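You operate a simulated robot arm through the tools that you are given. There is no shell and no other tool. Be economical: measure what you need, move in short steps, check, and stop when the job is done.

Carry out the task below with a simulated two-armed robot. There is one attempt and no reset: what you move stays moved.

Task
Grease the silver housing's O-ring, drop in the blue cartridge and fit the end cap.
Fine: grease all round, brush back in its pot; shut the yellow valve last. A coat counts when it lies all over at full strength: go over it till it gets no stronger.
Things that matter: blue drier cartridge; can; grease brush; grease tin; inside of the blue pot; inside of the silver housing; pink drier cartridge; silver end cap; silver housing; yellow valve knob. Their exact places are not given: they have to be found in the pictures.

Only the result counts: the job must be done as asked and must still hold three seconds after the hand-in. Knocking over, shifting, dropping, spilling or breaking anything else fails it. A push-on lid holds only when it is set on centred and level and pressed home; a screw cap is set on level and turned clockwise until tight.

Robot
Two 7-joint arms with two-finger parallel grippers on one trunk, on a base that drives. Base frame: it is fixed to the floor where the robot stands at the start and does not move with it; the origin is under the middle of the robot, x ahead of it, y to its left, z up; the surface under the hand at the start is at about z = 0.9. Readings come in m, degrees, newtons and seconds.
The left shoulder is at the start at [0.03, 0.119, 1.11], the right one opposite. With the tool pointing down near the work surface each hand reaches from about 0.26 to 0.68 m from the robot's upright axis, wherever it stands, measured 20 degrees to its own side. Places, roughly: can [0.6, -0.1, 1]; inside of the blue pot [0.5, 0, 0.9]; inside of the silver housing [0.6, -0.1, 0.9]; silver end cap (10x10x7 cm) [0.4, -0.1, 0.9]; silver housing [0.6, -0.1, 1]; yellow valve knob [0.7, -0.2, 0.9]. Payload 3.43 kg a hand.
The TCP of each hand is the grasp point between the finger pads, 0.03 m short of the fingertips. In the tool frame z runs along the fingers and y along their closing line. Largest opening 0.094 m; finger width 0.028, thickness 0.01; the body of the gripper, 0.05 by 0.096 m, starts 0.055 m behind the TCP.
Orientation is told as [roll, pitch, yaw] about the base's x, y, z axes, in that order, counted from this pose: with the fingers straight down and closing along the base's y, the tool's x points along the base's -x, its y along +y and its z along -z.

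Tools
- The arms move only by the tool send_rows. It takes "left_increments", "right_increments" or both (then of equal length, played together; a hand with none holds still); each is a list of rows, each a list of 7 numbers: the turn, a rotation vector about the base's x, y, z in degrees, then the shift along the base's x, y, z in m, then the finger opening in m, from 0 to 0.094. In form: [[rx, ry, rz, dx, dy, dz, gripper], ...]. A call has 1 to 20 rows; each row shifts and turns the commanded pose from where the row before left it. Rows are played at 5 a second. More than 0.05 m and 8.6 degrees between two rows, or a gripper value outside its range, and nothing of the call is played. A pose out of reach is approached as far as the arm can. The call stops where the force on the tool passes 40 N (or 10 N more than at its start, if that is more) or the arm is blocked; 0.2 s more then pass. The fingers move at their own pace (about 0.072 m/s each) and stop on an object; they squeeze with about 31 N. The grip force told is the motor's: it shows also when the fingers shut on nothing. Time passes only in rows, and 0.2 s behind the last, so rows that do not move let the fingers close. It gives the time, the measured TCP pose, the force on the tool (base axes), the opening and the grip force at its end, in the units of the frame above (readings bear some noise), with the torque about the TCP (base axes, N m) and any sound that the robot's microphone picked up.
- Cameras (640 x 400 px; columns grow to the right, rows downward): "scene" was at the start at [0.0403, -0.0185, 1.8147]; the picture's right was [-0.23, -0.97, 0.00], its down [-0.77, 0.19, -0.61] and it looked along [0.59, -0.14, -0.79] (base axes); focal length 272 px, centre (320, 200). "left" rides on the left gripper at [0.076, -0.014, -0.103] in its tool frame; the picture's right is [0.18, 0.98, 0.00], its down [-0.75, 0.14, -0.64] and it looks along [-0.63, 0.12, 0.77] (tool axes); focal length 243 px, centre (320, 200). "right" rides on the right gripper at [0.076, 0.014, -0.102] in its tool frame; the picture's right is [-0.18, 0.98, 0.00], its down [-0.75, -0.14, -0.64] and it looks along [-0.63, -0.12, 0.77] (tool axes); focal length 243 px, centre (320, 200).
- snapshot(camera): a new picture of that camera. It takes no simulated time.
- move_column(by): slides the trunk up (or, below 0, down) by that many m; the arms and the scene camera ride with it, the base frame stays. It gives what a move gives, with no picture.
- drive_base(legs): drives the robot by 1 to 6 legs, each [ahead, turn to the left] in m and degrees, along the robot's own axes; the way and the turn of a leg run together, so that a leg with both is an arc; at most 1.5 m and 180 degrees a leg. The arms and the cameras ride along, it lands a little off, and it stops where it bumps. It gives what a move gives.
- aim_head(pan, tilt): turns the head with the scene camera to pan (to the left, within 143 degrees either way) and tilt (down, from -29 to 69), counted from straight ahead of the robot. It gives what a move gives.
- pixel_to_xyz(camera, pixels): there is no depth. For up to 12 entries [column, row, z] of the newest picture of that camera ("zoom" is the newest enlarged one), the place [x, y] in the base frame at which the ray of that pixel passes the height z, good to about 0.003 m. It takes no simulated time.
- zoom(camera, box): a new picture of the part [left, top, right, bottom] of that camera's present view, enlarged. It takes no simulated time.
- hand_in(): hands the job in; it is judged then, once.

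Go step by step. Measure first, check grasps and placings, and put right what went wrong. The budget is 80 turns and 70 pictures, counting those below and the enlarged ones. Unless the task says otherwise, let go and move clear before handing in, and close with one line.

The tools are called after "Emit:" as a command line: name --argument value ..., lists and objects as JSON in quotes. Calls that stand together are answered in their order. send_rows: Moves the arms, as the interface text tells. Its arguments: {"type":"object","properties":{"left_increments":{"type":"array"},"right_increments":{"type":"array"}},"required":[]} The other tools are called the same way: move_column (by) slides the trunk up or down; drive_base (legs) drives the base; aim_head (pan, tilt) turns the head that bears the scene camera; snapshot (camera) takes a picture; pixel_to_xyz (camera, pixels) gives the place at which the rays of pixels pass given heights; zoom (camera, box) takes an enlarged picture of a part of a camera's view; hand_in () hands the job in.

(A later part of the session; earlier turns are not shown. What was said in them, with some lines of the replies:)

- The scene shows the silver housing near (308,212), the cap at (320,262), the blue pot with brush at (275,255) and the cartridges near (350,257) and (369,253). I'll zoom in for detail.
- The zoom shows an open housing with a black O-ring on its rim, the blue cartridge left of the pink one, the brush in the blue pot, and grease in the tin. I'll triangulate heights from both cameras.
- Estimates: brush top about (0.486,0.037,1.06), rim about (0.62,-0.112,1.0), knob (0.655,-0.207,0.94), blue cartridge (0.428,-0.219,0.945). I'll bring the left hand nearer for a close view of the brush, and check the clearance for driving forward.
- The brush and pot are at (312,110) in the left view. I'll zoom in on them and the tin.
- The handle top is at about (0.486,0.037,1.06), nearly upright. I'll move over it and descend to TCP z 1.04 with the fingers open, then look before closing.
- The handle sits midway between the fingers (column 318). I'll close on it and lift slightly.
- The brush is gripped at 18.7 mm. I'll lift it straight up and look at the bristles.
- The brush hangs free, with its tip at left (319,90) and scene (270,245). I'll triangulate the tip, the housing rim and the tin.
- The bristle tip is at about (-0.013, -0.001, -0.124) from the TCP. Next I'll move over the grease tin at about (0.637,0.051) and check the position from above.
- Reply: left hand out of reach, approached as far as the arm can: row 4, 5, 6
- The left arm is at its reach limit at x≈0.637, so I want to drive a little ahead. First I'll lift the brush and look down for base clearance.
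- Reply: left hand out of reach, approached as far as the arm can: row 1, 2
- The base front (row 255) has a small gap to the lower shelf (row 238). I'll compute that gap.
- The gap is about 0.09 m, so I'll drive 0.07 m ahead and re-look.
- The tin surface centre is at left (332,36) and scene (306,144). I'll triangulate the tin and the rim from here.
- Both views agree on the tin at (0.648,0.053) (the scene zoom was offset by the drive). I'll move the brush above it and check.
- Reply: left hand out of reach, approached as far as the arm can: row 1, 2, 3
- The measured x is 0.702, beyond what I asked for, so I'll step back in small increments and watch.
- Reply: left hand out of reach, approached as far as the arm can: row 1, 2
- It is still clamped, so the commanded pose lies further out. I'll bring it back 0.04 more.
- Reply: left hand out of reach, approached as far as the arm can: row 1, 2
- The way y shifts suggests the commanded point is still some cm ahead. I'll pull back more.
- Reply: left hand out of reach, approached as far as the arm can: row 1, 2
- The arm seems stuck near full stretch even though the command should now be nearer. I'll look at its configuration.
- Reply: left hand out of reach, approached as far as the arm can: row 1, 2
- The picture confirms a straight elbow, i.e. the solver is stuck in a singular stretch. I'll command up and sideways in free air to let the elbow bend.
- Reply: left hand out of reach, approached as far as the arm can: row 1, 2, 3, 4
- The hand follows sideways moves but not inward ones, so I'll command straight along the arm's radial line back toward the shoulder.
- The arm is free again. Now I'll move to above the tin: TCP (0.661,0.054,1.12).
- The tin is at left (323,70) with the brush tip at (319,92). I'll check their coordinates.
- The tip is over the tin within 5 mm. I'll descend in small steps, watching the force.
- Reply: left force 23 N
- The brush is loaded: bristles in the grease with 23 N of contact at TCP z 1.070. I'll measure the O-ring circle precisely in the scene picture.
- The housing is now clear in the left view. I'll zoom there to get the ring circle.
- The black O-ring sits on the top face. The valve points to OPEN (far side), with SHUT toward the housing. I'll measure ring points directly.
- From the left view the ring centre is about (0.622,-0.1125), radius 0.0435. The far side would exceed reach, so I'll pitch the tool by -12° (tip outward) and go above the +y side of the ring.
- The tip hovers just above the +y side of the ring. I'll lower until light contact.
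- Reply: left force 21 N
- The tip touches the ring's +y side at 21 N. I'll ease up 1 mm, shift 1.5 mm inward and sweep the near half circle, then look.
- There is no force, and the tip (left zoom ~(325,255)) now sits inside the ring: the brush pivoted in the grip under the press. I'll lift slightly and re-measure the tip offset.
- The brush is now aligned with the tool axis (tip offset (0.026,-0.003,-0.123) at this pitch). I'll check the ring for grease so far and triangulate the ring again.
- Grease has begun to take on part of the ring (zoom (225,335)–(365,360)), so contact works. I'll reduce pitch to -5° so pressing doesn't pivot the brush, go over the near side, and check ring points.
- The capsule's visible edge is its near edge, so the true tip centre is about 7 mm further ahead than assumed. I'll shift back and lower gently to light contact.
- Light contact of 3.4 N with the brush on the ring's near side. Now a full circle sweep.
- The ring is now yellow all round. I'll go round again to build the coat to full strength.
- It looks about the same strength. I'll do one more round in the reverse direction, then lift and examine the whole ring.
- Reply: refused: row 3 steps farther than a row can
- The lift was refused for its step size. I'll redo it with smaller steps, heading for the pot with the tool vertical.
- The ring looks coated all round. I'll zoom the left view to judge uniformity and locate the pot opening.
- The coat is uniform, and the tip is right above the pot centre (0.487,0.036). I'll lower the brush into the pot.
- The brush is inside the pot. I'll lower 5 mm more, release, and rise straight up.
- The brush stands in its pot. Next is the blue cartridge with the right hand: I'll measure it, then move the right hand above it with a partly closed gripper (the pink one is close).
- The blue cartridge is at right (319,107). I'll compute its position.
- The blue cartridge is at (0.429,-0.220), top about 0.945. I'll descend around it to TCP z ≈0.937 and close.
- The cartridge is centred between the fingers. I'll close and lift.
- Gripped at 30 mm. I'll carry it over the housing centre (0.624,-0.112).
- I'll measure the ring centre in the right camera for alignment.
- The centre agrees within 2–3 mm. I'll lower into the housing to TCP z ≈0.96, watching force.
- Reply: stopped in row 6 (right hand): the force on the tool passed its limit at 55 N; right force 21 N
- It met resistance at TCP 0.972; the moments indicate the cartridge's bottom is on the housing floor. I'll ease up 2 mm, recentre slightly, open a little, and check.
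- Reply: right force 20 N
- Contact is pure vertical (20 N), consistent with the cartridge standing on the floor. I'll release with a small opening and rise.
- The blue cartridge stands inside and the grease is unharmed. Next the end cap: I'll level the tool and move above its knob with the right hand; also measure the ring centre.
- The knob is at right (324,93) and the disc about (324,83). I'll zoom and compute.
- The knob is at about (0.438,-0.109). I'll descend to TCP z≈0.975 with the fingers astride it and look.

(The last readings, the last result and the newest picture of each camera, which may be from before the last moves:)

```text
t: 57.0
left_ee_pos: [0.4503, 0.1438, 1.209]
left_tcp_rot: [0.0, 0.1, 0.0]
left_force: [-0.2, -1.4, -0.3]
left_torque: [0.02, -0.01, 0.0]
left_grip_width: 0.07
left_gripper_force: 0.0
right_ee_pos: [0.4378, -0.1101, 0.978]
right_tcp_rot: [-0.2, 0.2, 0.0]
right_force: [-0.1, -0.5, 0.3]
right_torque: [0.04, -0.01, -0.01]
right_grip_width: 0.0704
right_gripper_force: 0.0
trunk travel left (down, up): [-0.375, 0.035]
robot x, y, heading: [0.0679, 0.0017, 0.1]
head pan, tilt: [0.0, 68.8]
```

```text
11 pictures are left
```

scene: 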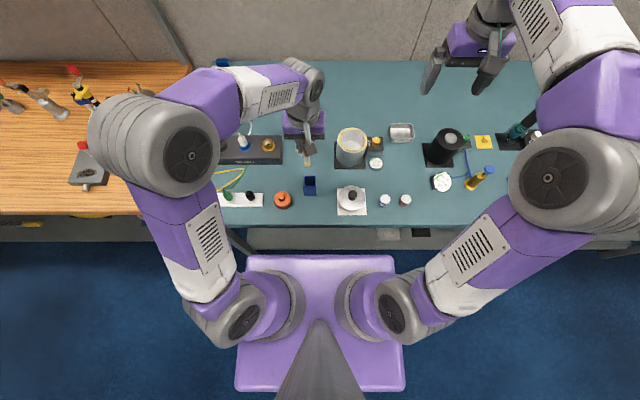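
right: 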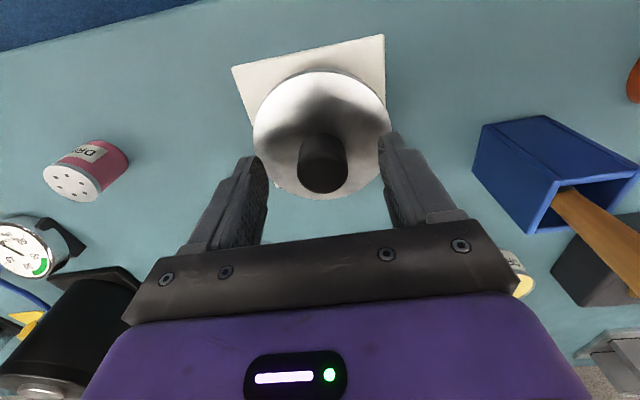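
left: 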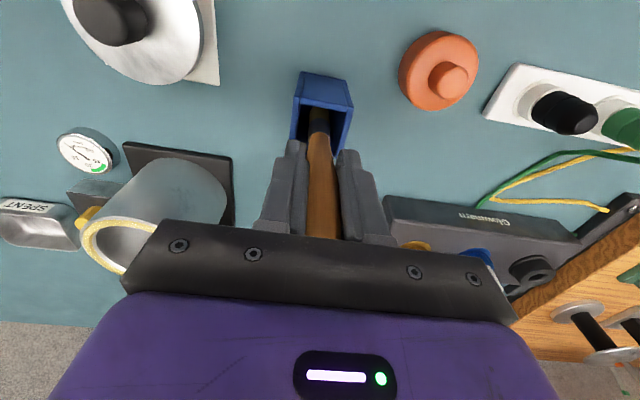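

The knob spans about z 0.94–0.969 and is centred. I'll lower 4 mm, close, and lift slightly.

Emit:
send_rows --right_increments '[[0, 0, 0, 0, 0, -0.004, 0.07], [0, 0, 0, 0, 0, 0, 0.03], [0, 0, 0, 0, 0, 0, 0.0], [0, 0, 0, 0, 0, 0, 0.0], [0, 0, 0, 0, 0, 0, 0.0], [0, 0, 0, 0, 0, 0, 0.0]]'

Emit:
send_rows --right_increments '[[0, 0, 0, 0, 0, 0.02, 0], [0, 0, 0, 0, 0, 0.04, 0], [0, 0, 0, 0, 0, 0.04, 0], [0, 0, 0, 0, 0, 0.03, 0], [0, 0, 0, 0, 0, 0, 0]]'

Emit:
snapshot --camera "right"

```text
t: 58.4
left_ee_pos: [0.4501, 0.1447, 1.2092]
left_tcp_rot: [-0.1, 0.0, 0.0]
left_force: [0.1, 0.0, 0.3]
left_torque: [-0.03, 0.01, -0.01]
left_grip_width: 0.07
left_gripper_force: 0.0
right_ee_pos: [0.4371, -0.1107, 0.9721]
right_tcp_rot: [-0.2, 0.1, -0.1]
right_force: [0.2, 0.9, -0.3]
right_torque: [0.16, -0.06, 0.05]
right_grip_width: 0.0291
right_gripper_force: 31.1
trunk travel left (down, up): [-0.375, 0.035]
robot x, y, heading: [0.0666, 0.0024, 0.2]
head pan, tilt: [0.0, 68.8]
```

```text
t: 59.5
left_ee_pos: [0.451, 0.1428, 1.2094]
left_tcp_rot: [0.0, 0.1, 0.0]
left_force: [0.8, -0.4, 0.1]
left_torque: [0.03, -0.03, -0.04]
left_grip_width: 0.07
left_gripper_force: 0.1
right_ee_pos: [0.4376, -0.1111, 1.1033]
right_tcp_rot: [-0.1, 0.3, 0.0]
right_force: [-0.1, -0.4, -3.4]
right_torque: [-0.01, 0.01, 0.01]
right_grip_width: 0.0289
right_gripper_force: 30.6
trunk travel left (down, up): [-0.375, 0.035]
robot x, y, heading: [0.0696, 0.0023, -0.3]
head pan, tilt: [0.0, 68.8]
```

```text
10 pictures are left
```

right: 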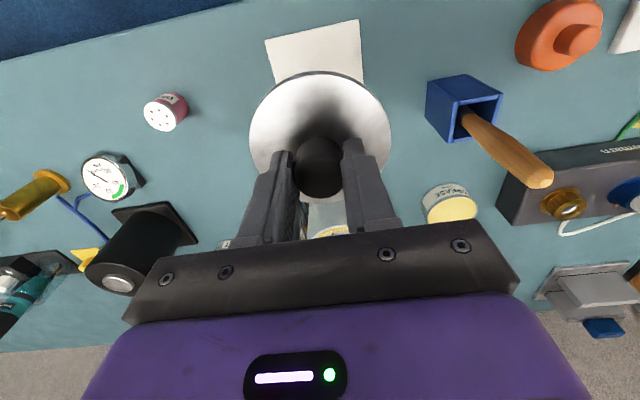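

The cap is held level (3.4 N, no moment). I'll carry it above the housing at (0.621,-0.111) and inspect.

Emit:
send_rows --right_increments '[[0, 0, 0, 0.03, 0, 0.02, 0], [0, 0, 0, 0.04, 0, 0.01, 0], [0, 0, 0, 0.04, 0, 0, 0], [0, 0, 0, 0.04, 0, 0, 0], [0, 0, 0, 0.034, 0, 0, 0], [0, 0, 0, 0, 0, -0.02, 0], [0, 0, 0, 0, 0, 0, 0]]'

Emit:
snapshot --camera "right"

Emit:
zoom --camera "scene" --box '[310, 100, 400, 170]'

```text
t: 61.1
left_ee_pos: [0.4505, 0.144, 1.2088]
left_tcp_rot: [-0.1, 0.1, 0.0]
left_force: [0.6, -0.3, -0.4]
left_torque: [0.01, -0.01, 0.02]
left_grip_width: 0.07
left_gripper_force: 0.1
right_ee_pos: [0.6213, -0.1097, 1.1119]
right_tcp_rot: [-0.2, 0.1, 0.0]
right_force: [0.3, 0.5, -2.9]
right_torque: [-0.02, -0.01, 0.0]
right_grip_width: 0.029
right_gripper_force: 30.6
trunk travel left (down, up): [-0.375, 0.035]
robot x, y, heading: [0.0716, 0.0025, 0.1]
head pan, tilt: [0.0, 68.8]
```

```text
9 pictures are left
```

right: 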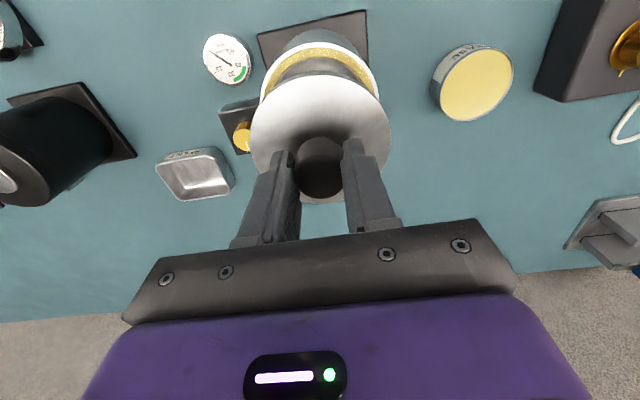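

```text
5.71 times, centred on (355, 135) of scene
```

zoom: 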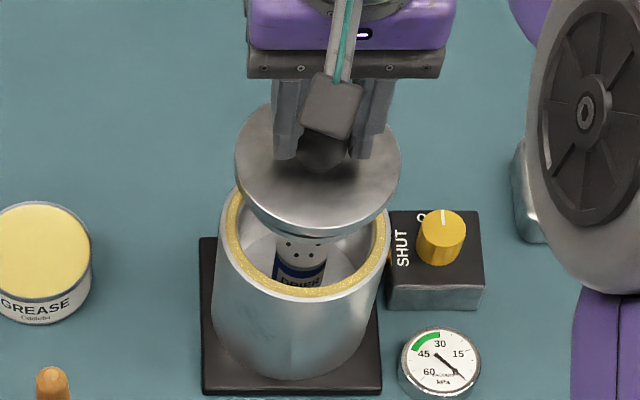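

The cap has a locating plug under the disc and hovers a few cm above. I'll compare disc and rim centres via the scene zoom.

Emit:
pixel_to_xyz --camera "zoom" --pixels '[[217, 230, 1.0], [391, 230, 1.0], [217, 230, 1.01], [391, 230, 1.01], [235, 155, 1.065], [401, 155, 1.065], [235, 155, 1.075], [401, 155, 1.075], [305, 300, 1.0], [318, 238, 1.065]]'

Emit:
pixel_to_xyz --camera "right" --pixels '[[262, 92, 1.0], [379, 88, 1.0], [262, 92, 1.01], [379, 88, 1.01], [250, 135, 1.065], [391, 135, 1.065], [311, 30, 1.0], [311, 30, 1.01]]'

```text
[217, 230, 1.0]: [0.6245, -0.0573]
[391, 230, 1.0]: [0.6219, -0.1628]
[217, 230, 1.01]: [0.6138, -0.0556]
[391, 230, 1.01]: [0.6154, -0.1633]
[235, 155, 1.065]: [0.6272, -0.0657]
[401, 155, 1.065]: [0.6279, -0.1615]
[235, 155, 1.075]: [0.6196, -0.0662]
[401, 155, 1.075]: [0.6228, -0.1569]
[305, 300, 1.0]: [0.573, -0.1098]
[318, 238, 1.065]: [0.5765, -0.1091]
```

```text
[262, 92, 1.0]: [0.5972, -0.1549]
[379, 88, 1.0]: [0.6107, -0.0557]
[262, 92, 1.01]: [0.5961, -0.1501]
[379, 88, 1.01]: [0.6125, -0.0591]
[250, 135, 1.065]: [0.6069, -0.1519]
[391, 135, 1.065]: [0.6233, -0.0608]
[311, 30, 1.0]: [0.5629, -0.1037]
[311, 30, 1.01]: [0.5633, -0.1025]
```

Both cameras say the cap should shift about +2 mm in y. I'll apply that and lower gently until contact.

Emit:
send_rows --right_increments '[[0, 0, 0, 0, 0.002, -0.015, 0], [0, 0, 0, 0, 0, -0.01, 0], [0, 0, 0, 0, 0, -0.005, 0], [0, 0, 0, 0, 0, -0.004, 0], [0, 0, 0, 0, 0, -0.004, 0], [0, 0, 0, 0, 0, 0, 0]]'

Emit:
zoom --camera "scene" --box '[310, 100, 400, 170]'

```text
t: 62.5
left_ee_pos: [0.4502, 0.1442, 1.2097]
left_tcp_rot: [0.0, 0.1, 0.0]
left_force: [0.0, -0.1, 0.6]
left_torque: [0.01, 0.03, 0.01]
left_grip_width: 0.0699
left_gripper_force: 0.1
right_ee_pos: [0.6224, -0.1076, 1.073]
right_tcp_rot: [-0.1, 0.1, 0.0]
right_force: [0.4, -0.6, -2.6]
right_torque: [0.01, -0.01, -0.01]
right_grip_width: 0.0291
right_gripper_force: 31.3
trunk travel left (down, up): [-0.375, 0.035]
robot x, y, heading: [0.0694, -0.0003, -0.2]
head pan, tilt: [0.0, 68.8]
```

```text
5.71 times, centred on (355, 135) of scene
```

zoom: 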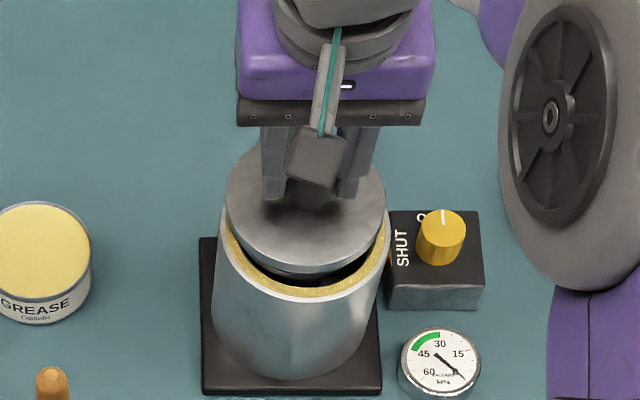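

The disc appears about 3 mm too far toward +y by perspective. I'll check front edges numerically.

Emit:
pixel_to_xyz --camera "zoom" --pixels '[[306, 272, 1.029], [305, 300, 1.003], [225, 185, 1.041], [387, 185, 1.041], [217, 230, 1.003], [391, 230, 1.003], [225, 195, 1.029], [387, 195, 1.029], [290, 138, 1.041]]'

```text
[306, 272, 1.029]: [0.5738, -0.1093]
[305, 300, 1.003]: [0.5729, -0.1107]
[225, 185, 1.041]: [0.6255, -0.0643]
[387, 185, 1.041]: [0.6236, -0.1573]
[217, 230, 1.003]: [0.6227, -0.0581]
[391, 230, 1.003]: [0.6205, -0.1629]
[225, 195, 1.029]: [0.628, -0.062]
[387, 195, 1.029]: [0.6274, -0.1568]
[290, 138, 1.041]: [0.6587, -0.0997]
```

Offsets are about 0.5 mm in y and 2 mm in x. I'll nudge +1.5 mm in x and lower step by step, watching forces.

Emit:
send_rows --right_increments '[[0, 0, 0, 0.0015, -0.0008, -0.004, 0], [0, 0, 0, 0, 0, -0.004, 0], [0, 0, 0, 0, 0, -0.004, 0], [0, 0, 0, 0, 0, -0.003, 0], [0, 0, 0, 0, 0, -0.003, 0], [0, 0, 0, 0, 0, 0, 0]]'

```text
t: 64.0
left_ee_pos: [0.4492, 0.1435, 1.2085]
left_tcp_rot: [-0.1, 0.0, 0.0]
left_force: [-0.1, 0.3, -0.6]
left_torque: [0.02, 0.01, 0.01]
left_grip_width: 0.07
left_gripper_force: 0.0
right_ee_pos: [0.6211, -0.1096, 1.0552]
right_tcp_rot: [-0.1, 0.1, -0.1]
right_force: [-11.3, -3.1, -1.0]
right_torque: [-0.14, 0.49, -0.02]
right_grip_width: 0.0292
right_gripper_force: 30.9
trunk travel left (down, up): [-0.375, 0.035]
robot x, y, heading: [0.0684, -0.0009, 0.2]
head pan, tilt: [0.0, 68.8]
```

The plug has entered, but a side force of -11 N in x shows it is slightly too far ahead. I'll shift back 2 mm and continue down.

Emit:
send_rows --right_increments '[[0, 0, 0, -0.002, -0.0006, 0, 0], [0, 0, 0, 0, 0, 0, 0]]'

```text
t: 64.5
left_ee_pos: [0.449, 0.1445, 1.21]
left_tcp_rot: [-0.1, 0.1, 0.0]
left_force: [-0.2, -0.6, -0.5]
left_torque: [-0.02, -0.01, -0.01]
left_grip_width: 0.07
left_gripper_force: 0.0
right_ee_pos: [0.6205, -0.1102, 1.0559]
right_tcp_rot: [-0.2, 0.0, 0.0]
right_force: [-6.6, -1.6, -5.0]
right_torque: [-0.05, 0.45, 0.06]
right_grip_width: 0.0292
right_gripper_force: 31.0
trunk travel left (down, up): [-0.375, 0.035]
robot x, y, heading: [0.0674, 0.0002, 0.1]
head pan, tilt: [0.0, 68.8]
```

Still -6.6 N. I'll shift another 2 mm and step down.

Emit:
send_rows --right_increments '[[0, 0, 0, -0.0025, -0.0006, 0, 0], [0, 0, 0, 0, 0, -0.002, 0], [0, 0, 0, 0, 0, -0.002, 0], [0, 0, 0, 0, 0, 0, 0]]'

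```text
t: 65.5
left_ee_pos: [0.4501, 0.1444, 1.2097]
left_tcp_rot: [0.1, 0.0, 0.0]
left_force: [0.5, -0.1, 0.1]
left_torque: [-0.01, 0.01, -0.01]
left_grip_width: 0.0697
left_gripper_force: 0.0
right_ee_pos: [0.6203, -0.1095, 1.0544]
right_tcp_rot: [-0.1, -0.3, 0.0]
right_force: [3.0, -1.3, 18.0]
right_torque: [0.28, 0.7, 0.08]
right_grip_width: 0.0292
right_gripper_force: 31.4
trunk travel left (down, up): [-0.375, 0.035]
robot x, y, heading: [0.0689, -0.0023, -0.0]
head pan, tilt: [0.0, 68.8]
```

Now 18 N vertical with contact on the near side. I'll look.

Emit:
zoom --camera "scene" --box '[320, 110, 390, 165]'

```text
7.27 times, centred on (355, 138) of scene
```

zoom: 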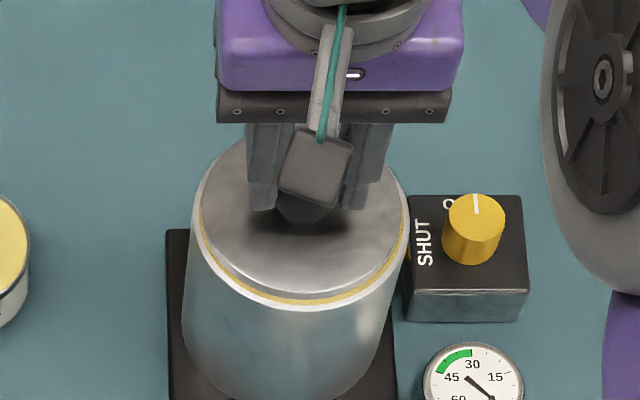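

The cap sits down evenly with the ring of grease visible all round. I'll press it home.

Emit:
send_rows --right_increments '[[0, 0, 0, 0.0012, 0.0, 0, 0], [0, 0, 0, 0, 0, -0.002, 0], [0, 0, 0, 0, 0, -0.002, 0], [0, 0, 0, 0, 0, -0.002, 0], [0, 0, 0, 0, 0, -0.002, 0], [0, 0, 0, 0, 0, -0.002, 0], [0, 0, 0, 0, 0, 0, 0]]'

```text
t: 66.6
left_ee_pos: [0.4499, 0.1438, 1.2097]
left_tcp_rot: [0.0, -0.1, 0.0]
left_force: [-0.4, 0.1, -0.6]
left_torque: [0.0, 0.02, -0.02]
left_grip_width: 0.0701
left_gripper_force: 0.0
right_ee_pos: [0.6211, -0.1095, 1.0514]
right_tcp_rot: [0.1, -0.2, -0.2]
right_force: [-7.0, -2.4, 13.0]
right_torque: [-0.01, -0.3, -0.07]
right_grip_width: 0.0291
right_gripper_force: 30.9
trunk travel left (down, up): [-0.375, 0.035]
robot x, y, heading: [0.0693, 0.0001, 0.0]
head pan, tilt: [0.0, 68.8]
stopped in row 5 (right hand): the force on the tool passed its limit at 42 N (the readings are from after the stop); the commanded pose is now the measured one
```

It went down 3 mm more until 42 N. I'll relieve the side force and press again to see whether it moves further.

Emit:
send_rows --right_increments '[[0, 0, 0, -0.001, -0.0004, 0, 0], [0, 0, 0, 0, 0, -0.002, 0], [0, 0, 0, 0, 0, -0.001, 0], [0, 0, 0, 0, 0, -0.001, 0], [0, 0, 0, 0, 0, -0.001, 0], [0, 0, 0, 0, 0, -0.001, 0], [0, 0, 0, 0, 0, -0.001, 0], [0, 0, 0, 0, 0, -0.001, 0], [0, 0, 0, 0, 0, 0, 0]]'

Emit:
zoom --camera "scene" --box '[320, 110, 390, 165]'

```text
t: 67.6
left_ee_pos: [0.448, 0.1434, 1.2103]
left_tcp_rot: [0.0, -0.1, 0.0]
left_force: [1.1, 0.0, 0.5]
left_torque: [0.02, 0.0, -0.03]
left_grip_width: 0.0699
left_gripper_force: 0.0
right_ee_pos: [0.621, -0.1095, 1.0509]
right_tcp_rot: [0.2, -0.8, 0.0]
right_force: [-9.0, 0.7, 14.2]
right_torque: [-0.63, -0.07, -0.12]
right_grip_width: 0.0289
right_gripper_force: 30.8
trunk travel left (down, up): [-0.375, 0.035]
robot x, y, heading: [0.0676, -0.0013, 0.2]
head pan, tilt: [0.0, 68.8]
stopped in row 5 (right hand): the force on the tool passed its limit at 41 N (the readings are from after the stop); the commanded pose is now the measured one
```

```text
7.27 times, centred on (355, 138) of scene
```

zoom: 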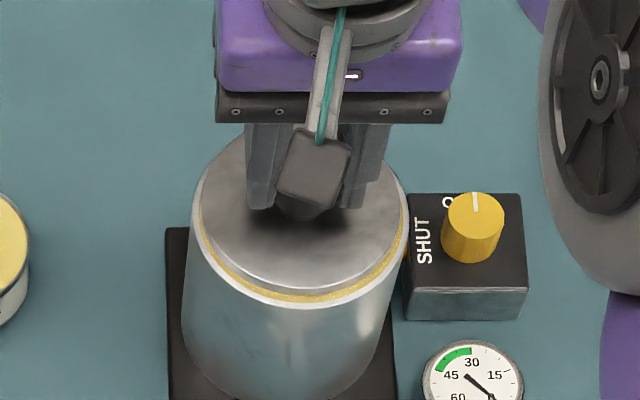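

It moved only 0.5 mm more, so it is at or near home. I'll release, rise, close the fingers and press centrally on the knob top to be sure.

Emit:
send_rows --right_increments '[[0, 0, 0, 0, 0, 0.0, 0.04], [0, 0, 0, 0, 0, 0, 0.06], [-0.2, 0.8, 0, 0, 0, 0.02, 0.06], [0, 0, 0, 0, 0, 0.03, 0.06], [0, 0, 0, 0, 0, 0.01, 0.0], [0, 0, 0, 0, 0, 0, 0.0], [0, 0, 0, 0, 0, 0, 0.0], [0, 0, 0, 0, 0, -0.015, 0.0], [0, 0, 0, 0, 0, -0.01, 0.0], [0, 0, 0, 0, 0, -0.005, 0.0], [0, 0, 0, 0, 0, -0.003, 0.0], [0, 0, 0, 0, 0, -0.003, 0.0], [0, 0, 0, 0, 0, -0.003, 0.0], [0, 0, 0, 0, 0, -0.003, 0.0], [0, 0, 0, 0, 0, -0.003, 0.0], [0, 0, 0, 0, 0, -0.003, 0.0]]'

```text
t: 70.5
left_ee_pos: [0.4482, 0.1437, 1.2105]
left_tcp_rot: [0.0, 0.0, -0.1]
left_force: [0.2, 0.9, -0.2]
left_torque: [-0.02, 0.04, 0.0]
left_grip_width: 0.07
left_gripper_force: 0.1
right_ee_pos: [0.6225, -0.1109, 1.0776]
right_tcp_rot: [0.0, -0.5, -0.1]
right_force: [-10.8, -2.4, 17.2]
right_torque: [-0.04, 0.55, 0.09]
right_grip_width: 0.0
right_gripper_force: 30.9
trunk travel left (down, up): [-0.375, 0.035]
robot x, y, heading: [0.068, -0.0063, 0.2]
head pan, tilt: [0.0, 68.8]
stopped in row 14 (right hand): the force on the tool passed its limit at 43 N (the readings are from after the stop); the commanded pose is now the measured one
```

Knob top contacted and pushed to 43 N. I'll press once more slowly to see if it yields, then lift and look.

Emit:
send_rows --right_increments '[[0, 0, 0, -0.001, 0, -0.0015, 0.0], [0, 0, 0, 0, 0, -0.001, 0.0], [0, 0, 0, 0, 0, -0.001, 0.0], [0, 0, 0, 0, 0, -0.001, 0.0], [0, 0, 0, 0, 0, -0.001, 0.0], [0, 0, 0, 0, 0, -0.001, 0.0], [0, 0, 0, 0, 0, -0.001, 0.0], [0, 0, 0, 0, 0, -0.001, 0.0]]'

Emit:
send_rows --right_increments '[[0, 0, 0, 0, 0, 0.03, 0.0], [0, 0.5, 0, 0, -0.01, 0.04, 0.05], [0, 0, 0, -0.01, -0.03, 0.04, 0.05], [0, 0, 0, -0.02, -0.035, 0.01, 0.05], [0, 0, 0, 0, -0.02, 0, 0.05], [0, 0, 0, 0, 0, 0, 0.05]]'

Emit:
snapshot --camera "right"

Emit:
zoom --camera "scene" --box '[320, 110, 390, 165]'

```text
t: 71.3
left_ee_pos: [0.4483, 0.1435, 1.2103]
left_tcp_rot: [0.0, 0.0, -0.1]
left_force: [0.2, 0.0, 0.0]
left_torque: [0.0, 0.02, 0.03]
left_grip_width: 0.0699
left_gripper_force: 0.1
right_ee_pos: [0.6257, -0.1109, 1.0766]
right_tcp_rot: [0.1, -1.2, -0.2]
right_force: [-8.3, -0.5, 16.4]
right_torque: [-0.07, 0.46, 0.0]
right_grip_width: 0.0
right_gripper_force: 30.9
trunk travel left (down, up): [-0.375, 0.035]
robot x, y, heading: [0.0679, 0.0004, -0.2]
head pan, tilt: [0.0, 68.8]
stopped in row 4 (right hand): the force on the tool passed its limit at 42 N (the readings are from after the stop); the commanded pose is now the measured one
```

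```text
refused: row 3 steps farther than a row can; nothing moved
```

```text
4 pictures are left
```

right: 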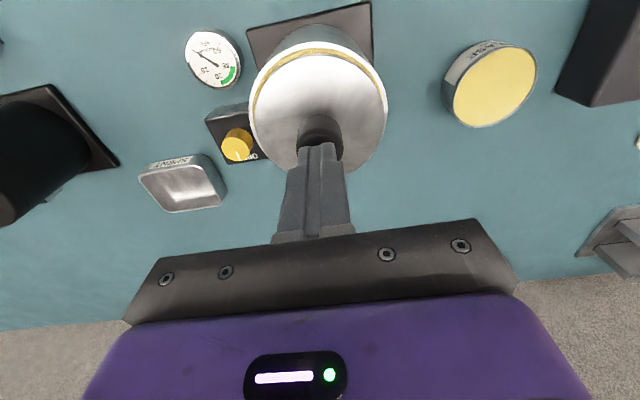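

```text
7.27 times, centred on (355, 138) of scene
```

zoom: 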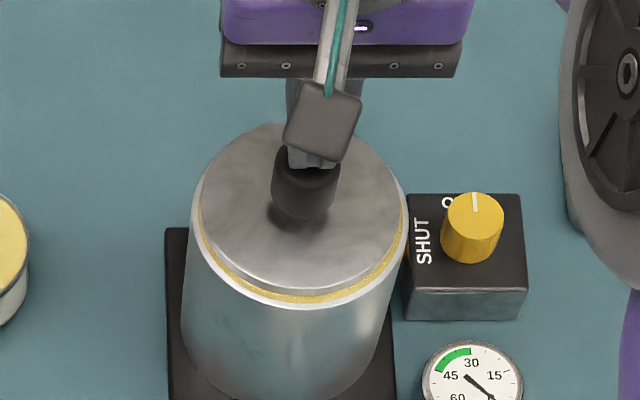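

The cap sits centred and flush. Next is the valve: I'll compute its knob location from right (238,146) and the scene zoom (476,208).

Emit:
pixel_to_xyz --camera "right" --pixels '[[239, 148, 0.93], [239, 148, 0.94], [239, 148, 0.95], [222, 150, 0.94], [255, 148, 0.94]]'

Emit:
pixel_to_xyz --camera "zoom" --pixels '[[475, 216, 0.93], [475, 216, 0.94], [475, 216, 0.95], [447, 218, 0.94], [504, 218, 0.94], [475, 255, 0.92], [475, 195, 0.94]]'

Emit:
send_rows --right_increments '[[0, 0, 0, 0, 0, 0.03, 0.0], [0, 1.2, 0, 0, 0, 0.04, 0.05], [0, 0, 0, 0, -0.03, 0.02, 0.05], [0, 0, 0, 0, -0.03, 0, 0.05], [0, 0, 0, 0, -0.02, 0, 0.05], [0, 0, 0, 0, 0, 0, 0.05]]'

```text
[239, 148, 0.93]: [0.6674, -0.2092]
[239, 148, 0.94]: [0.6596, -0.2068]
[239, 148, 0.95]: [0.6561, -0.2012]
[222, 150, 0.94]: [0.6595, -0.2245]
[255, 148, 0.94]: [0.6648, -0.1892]
```

```text
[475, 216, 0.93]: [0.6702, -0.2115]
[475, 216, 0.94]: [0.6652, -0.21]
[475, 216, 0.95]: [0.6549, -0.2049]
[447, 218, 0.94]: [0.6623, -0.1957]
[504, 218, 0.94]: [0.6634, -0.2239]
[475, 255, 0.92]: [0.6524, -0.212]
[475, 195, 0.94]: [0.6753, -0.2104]
```

```text
t: 72.7
left_ee_pos: [0.4509, 0.1436, 1.2102]
left_tcp_rot: [-0.1, 0.1, 0.0]
left_force: [-0.3, 0.6, 0.1]
left_torque: [-0.02, 0.03, 0.02]
left_grip_width: 0.0699
left_gripper_force: 0.1
right_ee_pos: [0.6272, -0.1918, 1.1649]
right_tcp_rot: [0.0, 0.2, -0.1]
right_force: [-0.5, -0.3, 0.6]
right_torque: [0.01, -0.03, 0.01]
right_grip_width: 0.0498
right_gripper_force: 0.1
trunk travel left (down, up): [-0.375, 0.035]
robot x, y, heading: [0.0682, -0.0005, -0.1]
head pan, tilt: [0.0, 68.8]
```

The knob is at about (0.663,-0.208), top ≈0.942. I'll go above it with yaw +20° (to keep clear of the housing), and check alignment.

Emit:
send_rows --right_increments '[[0, 0, 7, 0.018, -0.008, -0.02, 0.05], [0, 0, 7, 0.018, -0.008, -0.03, 0.05], [0, 0, 6, 0, 0, -0.03, 0.05], [0, 0, 0, 0, 0, -0.04, 0.05], [0, 0, 0, 0, 0, -0.03, 0.05], [0, 0, 0, 0, 0, 0, 0.05]]'

Emit:
snapshot --camera "right"

```text
t: 74.1
left_ee_pos: [0.4507, 0.1441, 1.2091]
left_tcp_rot: [-0.1, 0.1, 0.0]
left_force: [-0.4, -0.9, 0.3]
left_torque: [-0.02, -0.01, 0.0]
left_grip_width: 0.07
left_gripper_force: 0.1
right_ee_pos: [0.6624, -0.2062, 1.0149]
right_tcp_rot: [0.0, 0.2, 19.9]
right_force: [0.0, -0.2, 0.4]
right_torque: [-0.03, -0.03, 0.01]
right_grip_width: 0.0501
right_gripper_force: 0.1
trunk travel left (down, up): [-0.375, 0.035]
robot x, y, heading: [0.0691, -0.0029, 0.1]
head pan, tilt: [0.0, 68.8]
```

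```text
2 pictures are left
```

right: 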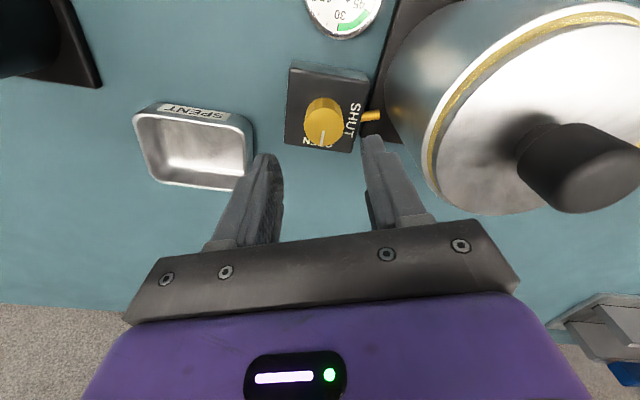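

The knob top is at (323,124), close to the tool axis. I'll verify its coordinates.

Emit:
pixel_to_xyz --camera "right" --pixels '[[323, 125, 0.935], [323, 125, 0.942], [323, 125, 0.95], [305, 124, 0.942], [343, 126, 0.942], [322, 101, 0.92]]'

```text
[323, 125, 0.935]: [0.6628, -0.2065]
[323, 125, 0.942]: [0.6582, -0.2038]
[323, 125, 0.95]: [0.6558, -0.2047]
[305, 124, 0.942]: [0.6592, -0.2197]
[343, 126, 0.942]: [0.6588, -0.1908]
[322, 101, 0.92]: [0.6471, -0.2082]
```

The knob is at about (0.661,-0.205) with the block top at ≈0.92. I'll descend to TCP 0.957 and close on it.

Emit:
send_rows --right_increments '[[0, 0, 0, -0.0015, 0.0005, -0.025, 0.05], [0, 0, 0, 0, 0, -0.02, 0.05], [0, 0, 0, 0, 0, -0.008, 0.05], [0, 0, 0, 0, 0, -0.004, 0.05], [0, 0, 0, 0, 0, 0, 0.02], [0, 0, 0, 0, 0, 0, 0.0], [0, 0, 0, 0, 0, 0, 0.0], [0, 0, 0, 0, 0, 0, 0.0]]'

```text
t: 75.9
left_ee_pos: [0.448, 0.1451, 1.2099]
left_tcp_rot: [0.0, 0.0, 0.0]
left_force: [-0.5, 0.3, -0.1]
left_torque: [0.02, 0.02, 0.02]
left_grip_width: 0.07
left_gripper_force: 0.1
right_ee_pos: [0.6608, -0.2025, 0.9602]
right_tcp_rot: [0.1, 0.0, 20.1]
right_force: [-1.7, 11.4, 21.1]
right_torque: [0.55, 0.7, -0.03]
right_grip_width: 0.027
right_gripper_force: 45.2
trunk travel left (down, up): [-0.375, 0.035]
robot x, y, heading: [0.071, 0.003, 0.1]
head pan, tilt: [0.0, 68.8]
```

There is 21 N of upward force, so a fingertip is touching the block. I'll raise 3 mm and re-check the forces.

Emit:
send_rows --right_increments '[[0, 0, 0, 0, -0.001, 0.003, 0.0], [0, 0, 0, 0, 0, 0, 0.0]]'

```text
t: 76.5
left_ee_pos: [0.4501, 0.1464, 1.2083]
left_tcp_rot: [-0.1, 0.0, 0.0]
left_force: [-0.4, -1.1, 0.3]
left_torque: [0.0, -0.01, 0.05]
left_grip_width: 0.0702
left_gripper_force: 0.0
right_ee_pos: [0.6594, -0.2044, 0.9604]
right_tcp_rot: [0.1, 0.2, 20.1]
right_force: [1.0, 21.4, -1.1]
right_torque: [0.22, -1.23, -0.04]
right_grip_width: 0.0273
right_gripper_force: 45.2
trunk travel left (down, up): [-0.375, 0.035]
robot x, y, heading: [0.0665, 0.0041, 0.3]
head pan, tilt: [0.0, 68.8]
```

Vertical force is gone; the +21 N in y says the grasp centre should go about 2–3 mm toward +y. I'll correct that and start turning counter-clockwise toward SHUT.

Emit:
send_rows --right_increments '[[0, 0, 0, 0, 0.0025, 0.0, 0.0], [0, 0, 0, 0, 0, 0, 0.0], [0, 0, 5, 0, 0, 0, 0.0], [0, 0, 5, 0, 0, 0, 0.0], [0, 0, 5, 0, 0, 0, 0.0], [0, 0, 0, 0, 0, 0, 0.0]]'

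```text
t: 77.9
left_ee_pos: [0.4494, 0.1457, 1.2095]
left_tcp_rot: [-0.2, 0.1, 0.1]
left_force: [0.7, 0.4, 0.0]
left_torque: [0.01, 0.01, -0.03]
left_grip_width: 0.0699
left_gripper_force: 0.1
right_ee_pos: [0.6593, -0.2027, 0.9609]
right_tcp_rot: [0.0, 0.4, 35.0]
right_force: [-6.4, 16.6, -6.5]
right_torque: [0.1, -0.05, -0.07]
right_grip_width: 0.0272
right_gripper_force: 45.4
trunk travel left (down, up): [-0.375, 0.035]
robot x, y, heading: [0.0654, -0.0008, -0.0]
head pan, tilt: [0.0, 68.8]
```

It turned to yaw 35° with little resistance. I'll trim the side load and turn the remaining 75°.

Emit:
send_rows --right_increments '[[0, 0, 5, -0.001, 0.002, 0, 0.0], [0, 0, 5, 0, 0, 0, 0.0], [0, 0, 5, 0, 0, 0, 0.0], [0, 0, 5, 0, 0, 0, 0.0], [0, 0, 5, 0, 0, 0, 0.0], [0, 0, 5, 0, 0, 0, 0.0], [0, 0, 5, 0, 0, 0, 0.0], [0, 0, 5, 0, 0, 0, 0.0], [0, 0, 5, 0, 0, 0, 0.0], [0, 0, 5, 0, 0, 0, 0.0], [0, 0, 0, 0, 0, 0, 0.0]]'

```text
t: 80.3
left_ee_pos: [0.4483, 0.146, 1.2102]
left_tcp_rot: [-0.1, 0.1, 0.0]
left_force: [-0.1, -0.5, -0.8]
left_torque: [-0.02, 0.03, -0.01]
left_grip_width: 0.0703
left_gripper_force: 0.0
right_ee_pos: [0.6563, -0.2, 0.9605]
right_tcp_rot: [0.3, 0.4, 85.1]
right_force: [-24.5, 14.5, -7.1]
right_torque: [-0.45, -0.36, -0.11]
right_grip_width: 0.0269
right_gripper_force: 45.0
trunk travel left (down, up): [-0.375, 0.035]
robot x, y, heading: [0.0646, 0.0008, 0.1]
head pan, tilt: [0.0, 68.8]
```

Yaw is 85° with Fx -24 N building. I'll shift -3 mm in x and finish the turn.

Emit:
send_rows --right_increments '[[0, 0, 0, -0.003, 0.001, 0, 0.0], [0, 0, 5, 0, 0, 0, 0.0], [0, 0, 5, 0, 0, 0, 0.0], [0, 0, 5, 0, 0, 0, 0.0], [0, 0, 5, 0, 0, 0, 0.0], [0, 0, 5, 0, 0, 0, 0.0], [0, 0, 3, 0, 0, 0, 0.0], [0, 0, 0, 0, 0, 0, 0.0]]'

```text
t: 82.1
left_ee_pos: [0.4488, 0.1441, 1.2103]
left_tcp_rot: [0.0, 0.0, -0.1]
left_force: [-0.1, 0.1, -0.6]
left_torque: [0.0, 0.02, 0.03]
left_grip_width: 0.0701
left_gripper_force: 0.1
right_ee_pos: [0.6536, -0.203, 0.9613]
right_tcp_rot: [0.2, 0.2, 113.1]
right_force: [-20.0, 2.5, -12.6]
right_torque: [0.2, -0.18, -0.52]
right_grip_width: 0.0277
right_gripper_force: 45.4
trunk travel left (down, up): [-0.375, 0.035]
robot x, y, heading: [0.0685, 0.003, 0.1]
head pan, tilt: [0.0, 68.8]
```

The resisting torque rose to -0.52 N·m after 93° of turn, so the valve is at its stop. I'll release, rise and check.

Emit:
send_rows --right_increments '[[0, 0, 0, 0, 0, 0, 0.03], [0, 0, 0, 0, 0, 0, 0.05], [0, 0, 0, 0, 0, 0, 0.05], [0, 0, 0, 0, 0, 0.03, 0.05], [0, 0, 0, 0, 0, 0.04, 0.05], [0, 0, 0, 0, 0, 0.04, 0.05], [0, 0, 0, 0, 0, 0.04, 0.05], [0, 0, -8, 0, -0.03, 0.02, 0.05], [0, 0, -8, 0, -0.03, 0, 0.05], [0, 0, -8, 0, -0.03, 0, 0.05]]'

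Emit:
zoom --camera "scene" --box '[280, 110, 420, 215]'

```text
t: 84.3
left_ee_pos: [0.4507, 0.1434, 1.2094]
left_tcp_rot: [0.1, 0.2, 0.0]
left_force: [0.3, -0.3, 0.2]
left_torque: [0.03, 0.0, -0.03]
left_grip_width: 0.0702
left_gripper_force: 0.0
right_ee_pos: [0.6569, -0.2922, 1.1315]
right_tcp_rot: [0.0, 0.2, 88.8]
right_force: [-0.4, -0.6, 0.2]
right_torque: [-0.02, -0.04, 0.0]
right_grip_width: 0.0502
right_gripper_force: 0.1
trunk travel left (down, up): [-0.375, 0.035]
robot x, y, heading: [0.071, -0.0006, -0.1]
head pan, tilt: [0.0, 68.8]
```

```text
3.81 times, centred on (350, 162) of scene
```

zoom: 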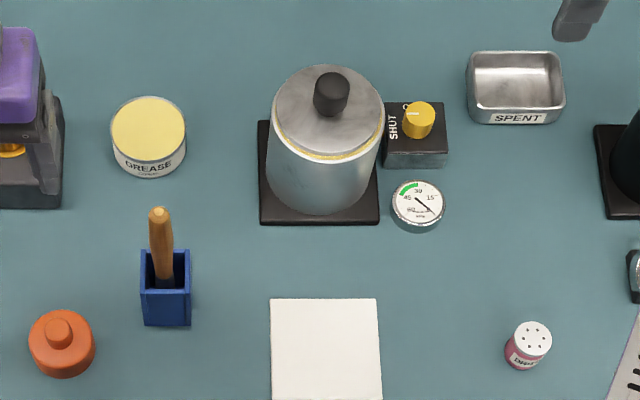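

The knob mark seems to have moved to the SHUT side. I'll use the last picture to look closely at the knob and cap.

Emit:
zoom --camera "scene" --box '[325, 115, 385, 165]'

```text
8.00 times, centred on (355, 140) of scene
5 turns are left
```

zoom: 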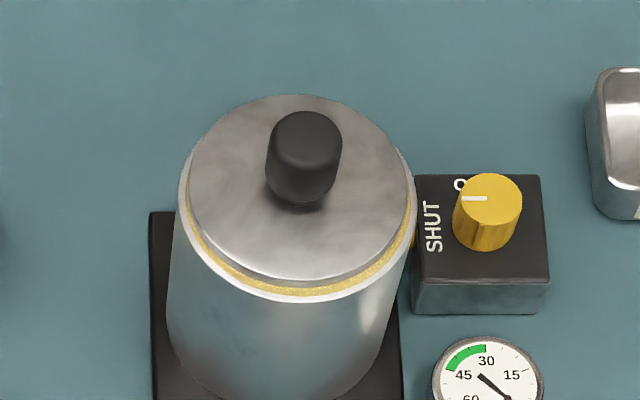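

The valve mark points to SHUT, the cap sits centred on the greased ring, the brush is in its pot, and both hands are clear. I'm handing in.

Emit:
hand_in

```text
The job is handed in.
```

The job is handed in. The O-ring is greased all round and the brush is back in its pot. The blue cartridge stands in the housing and the end cap is pressed down at about 42 N. I heard no click, but it looked centred and flush. The yellow valve was turned to SHUT last.
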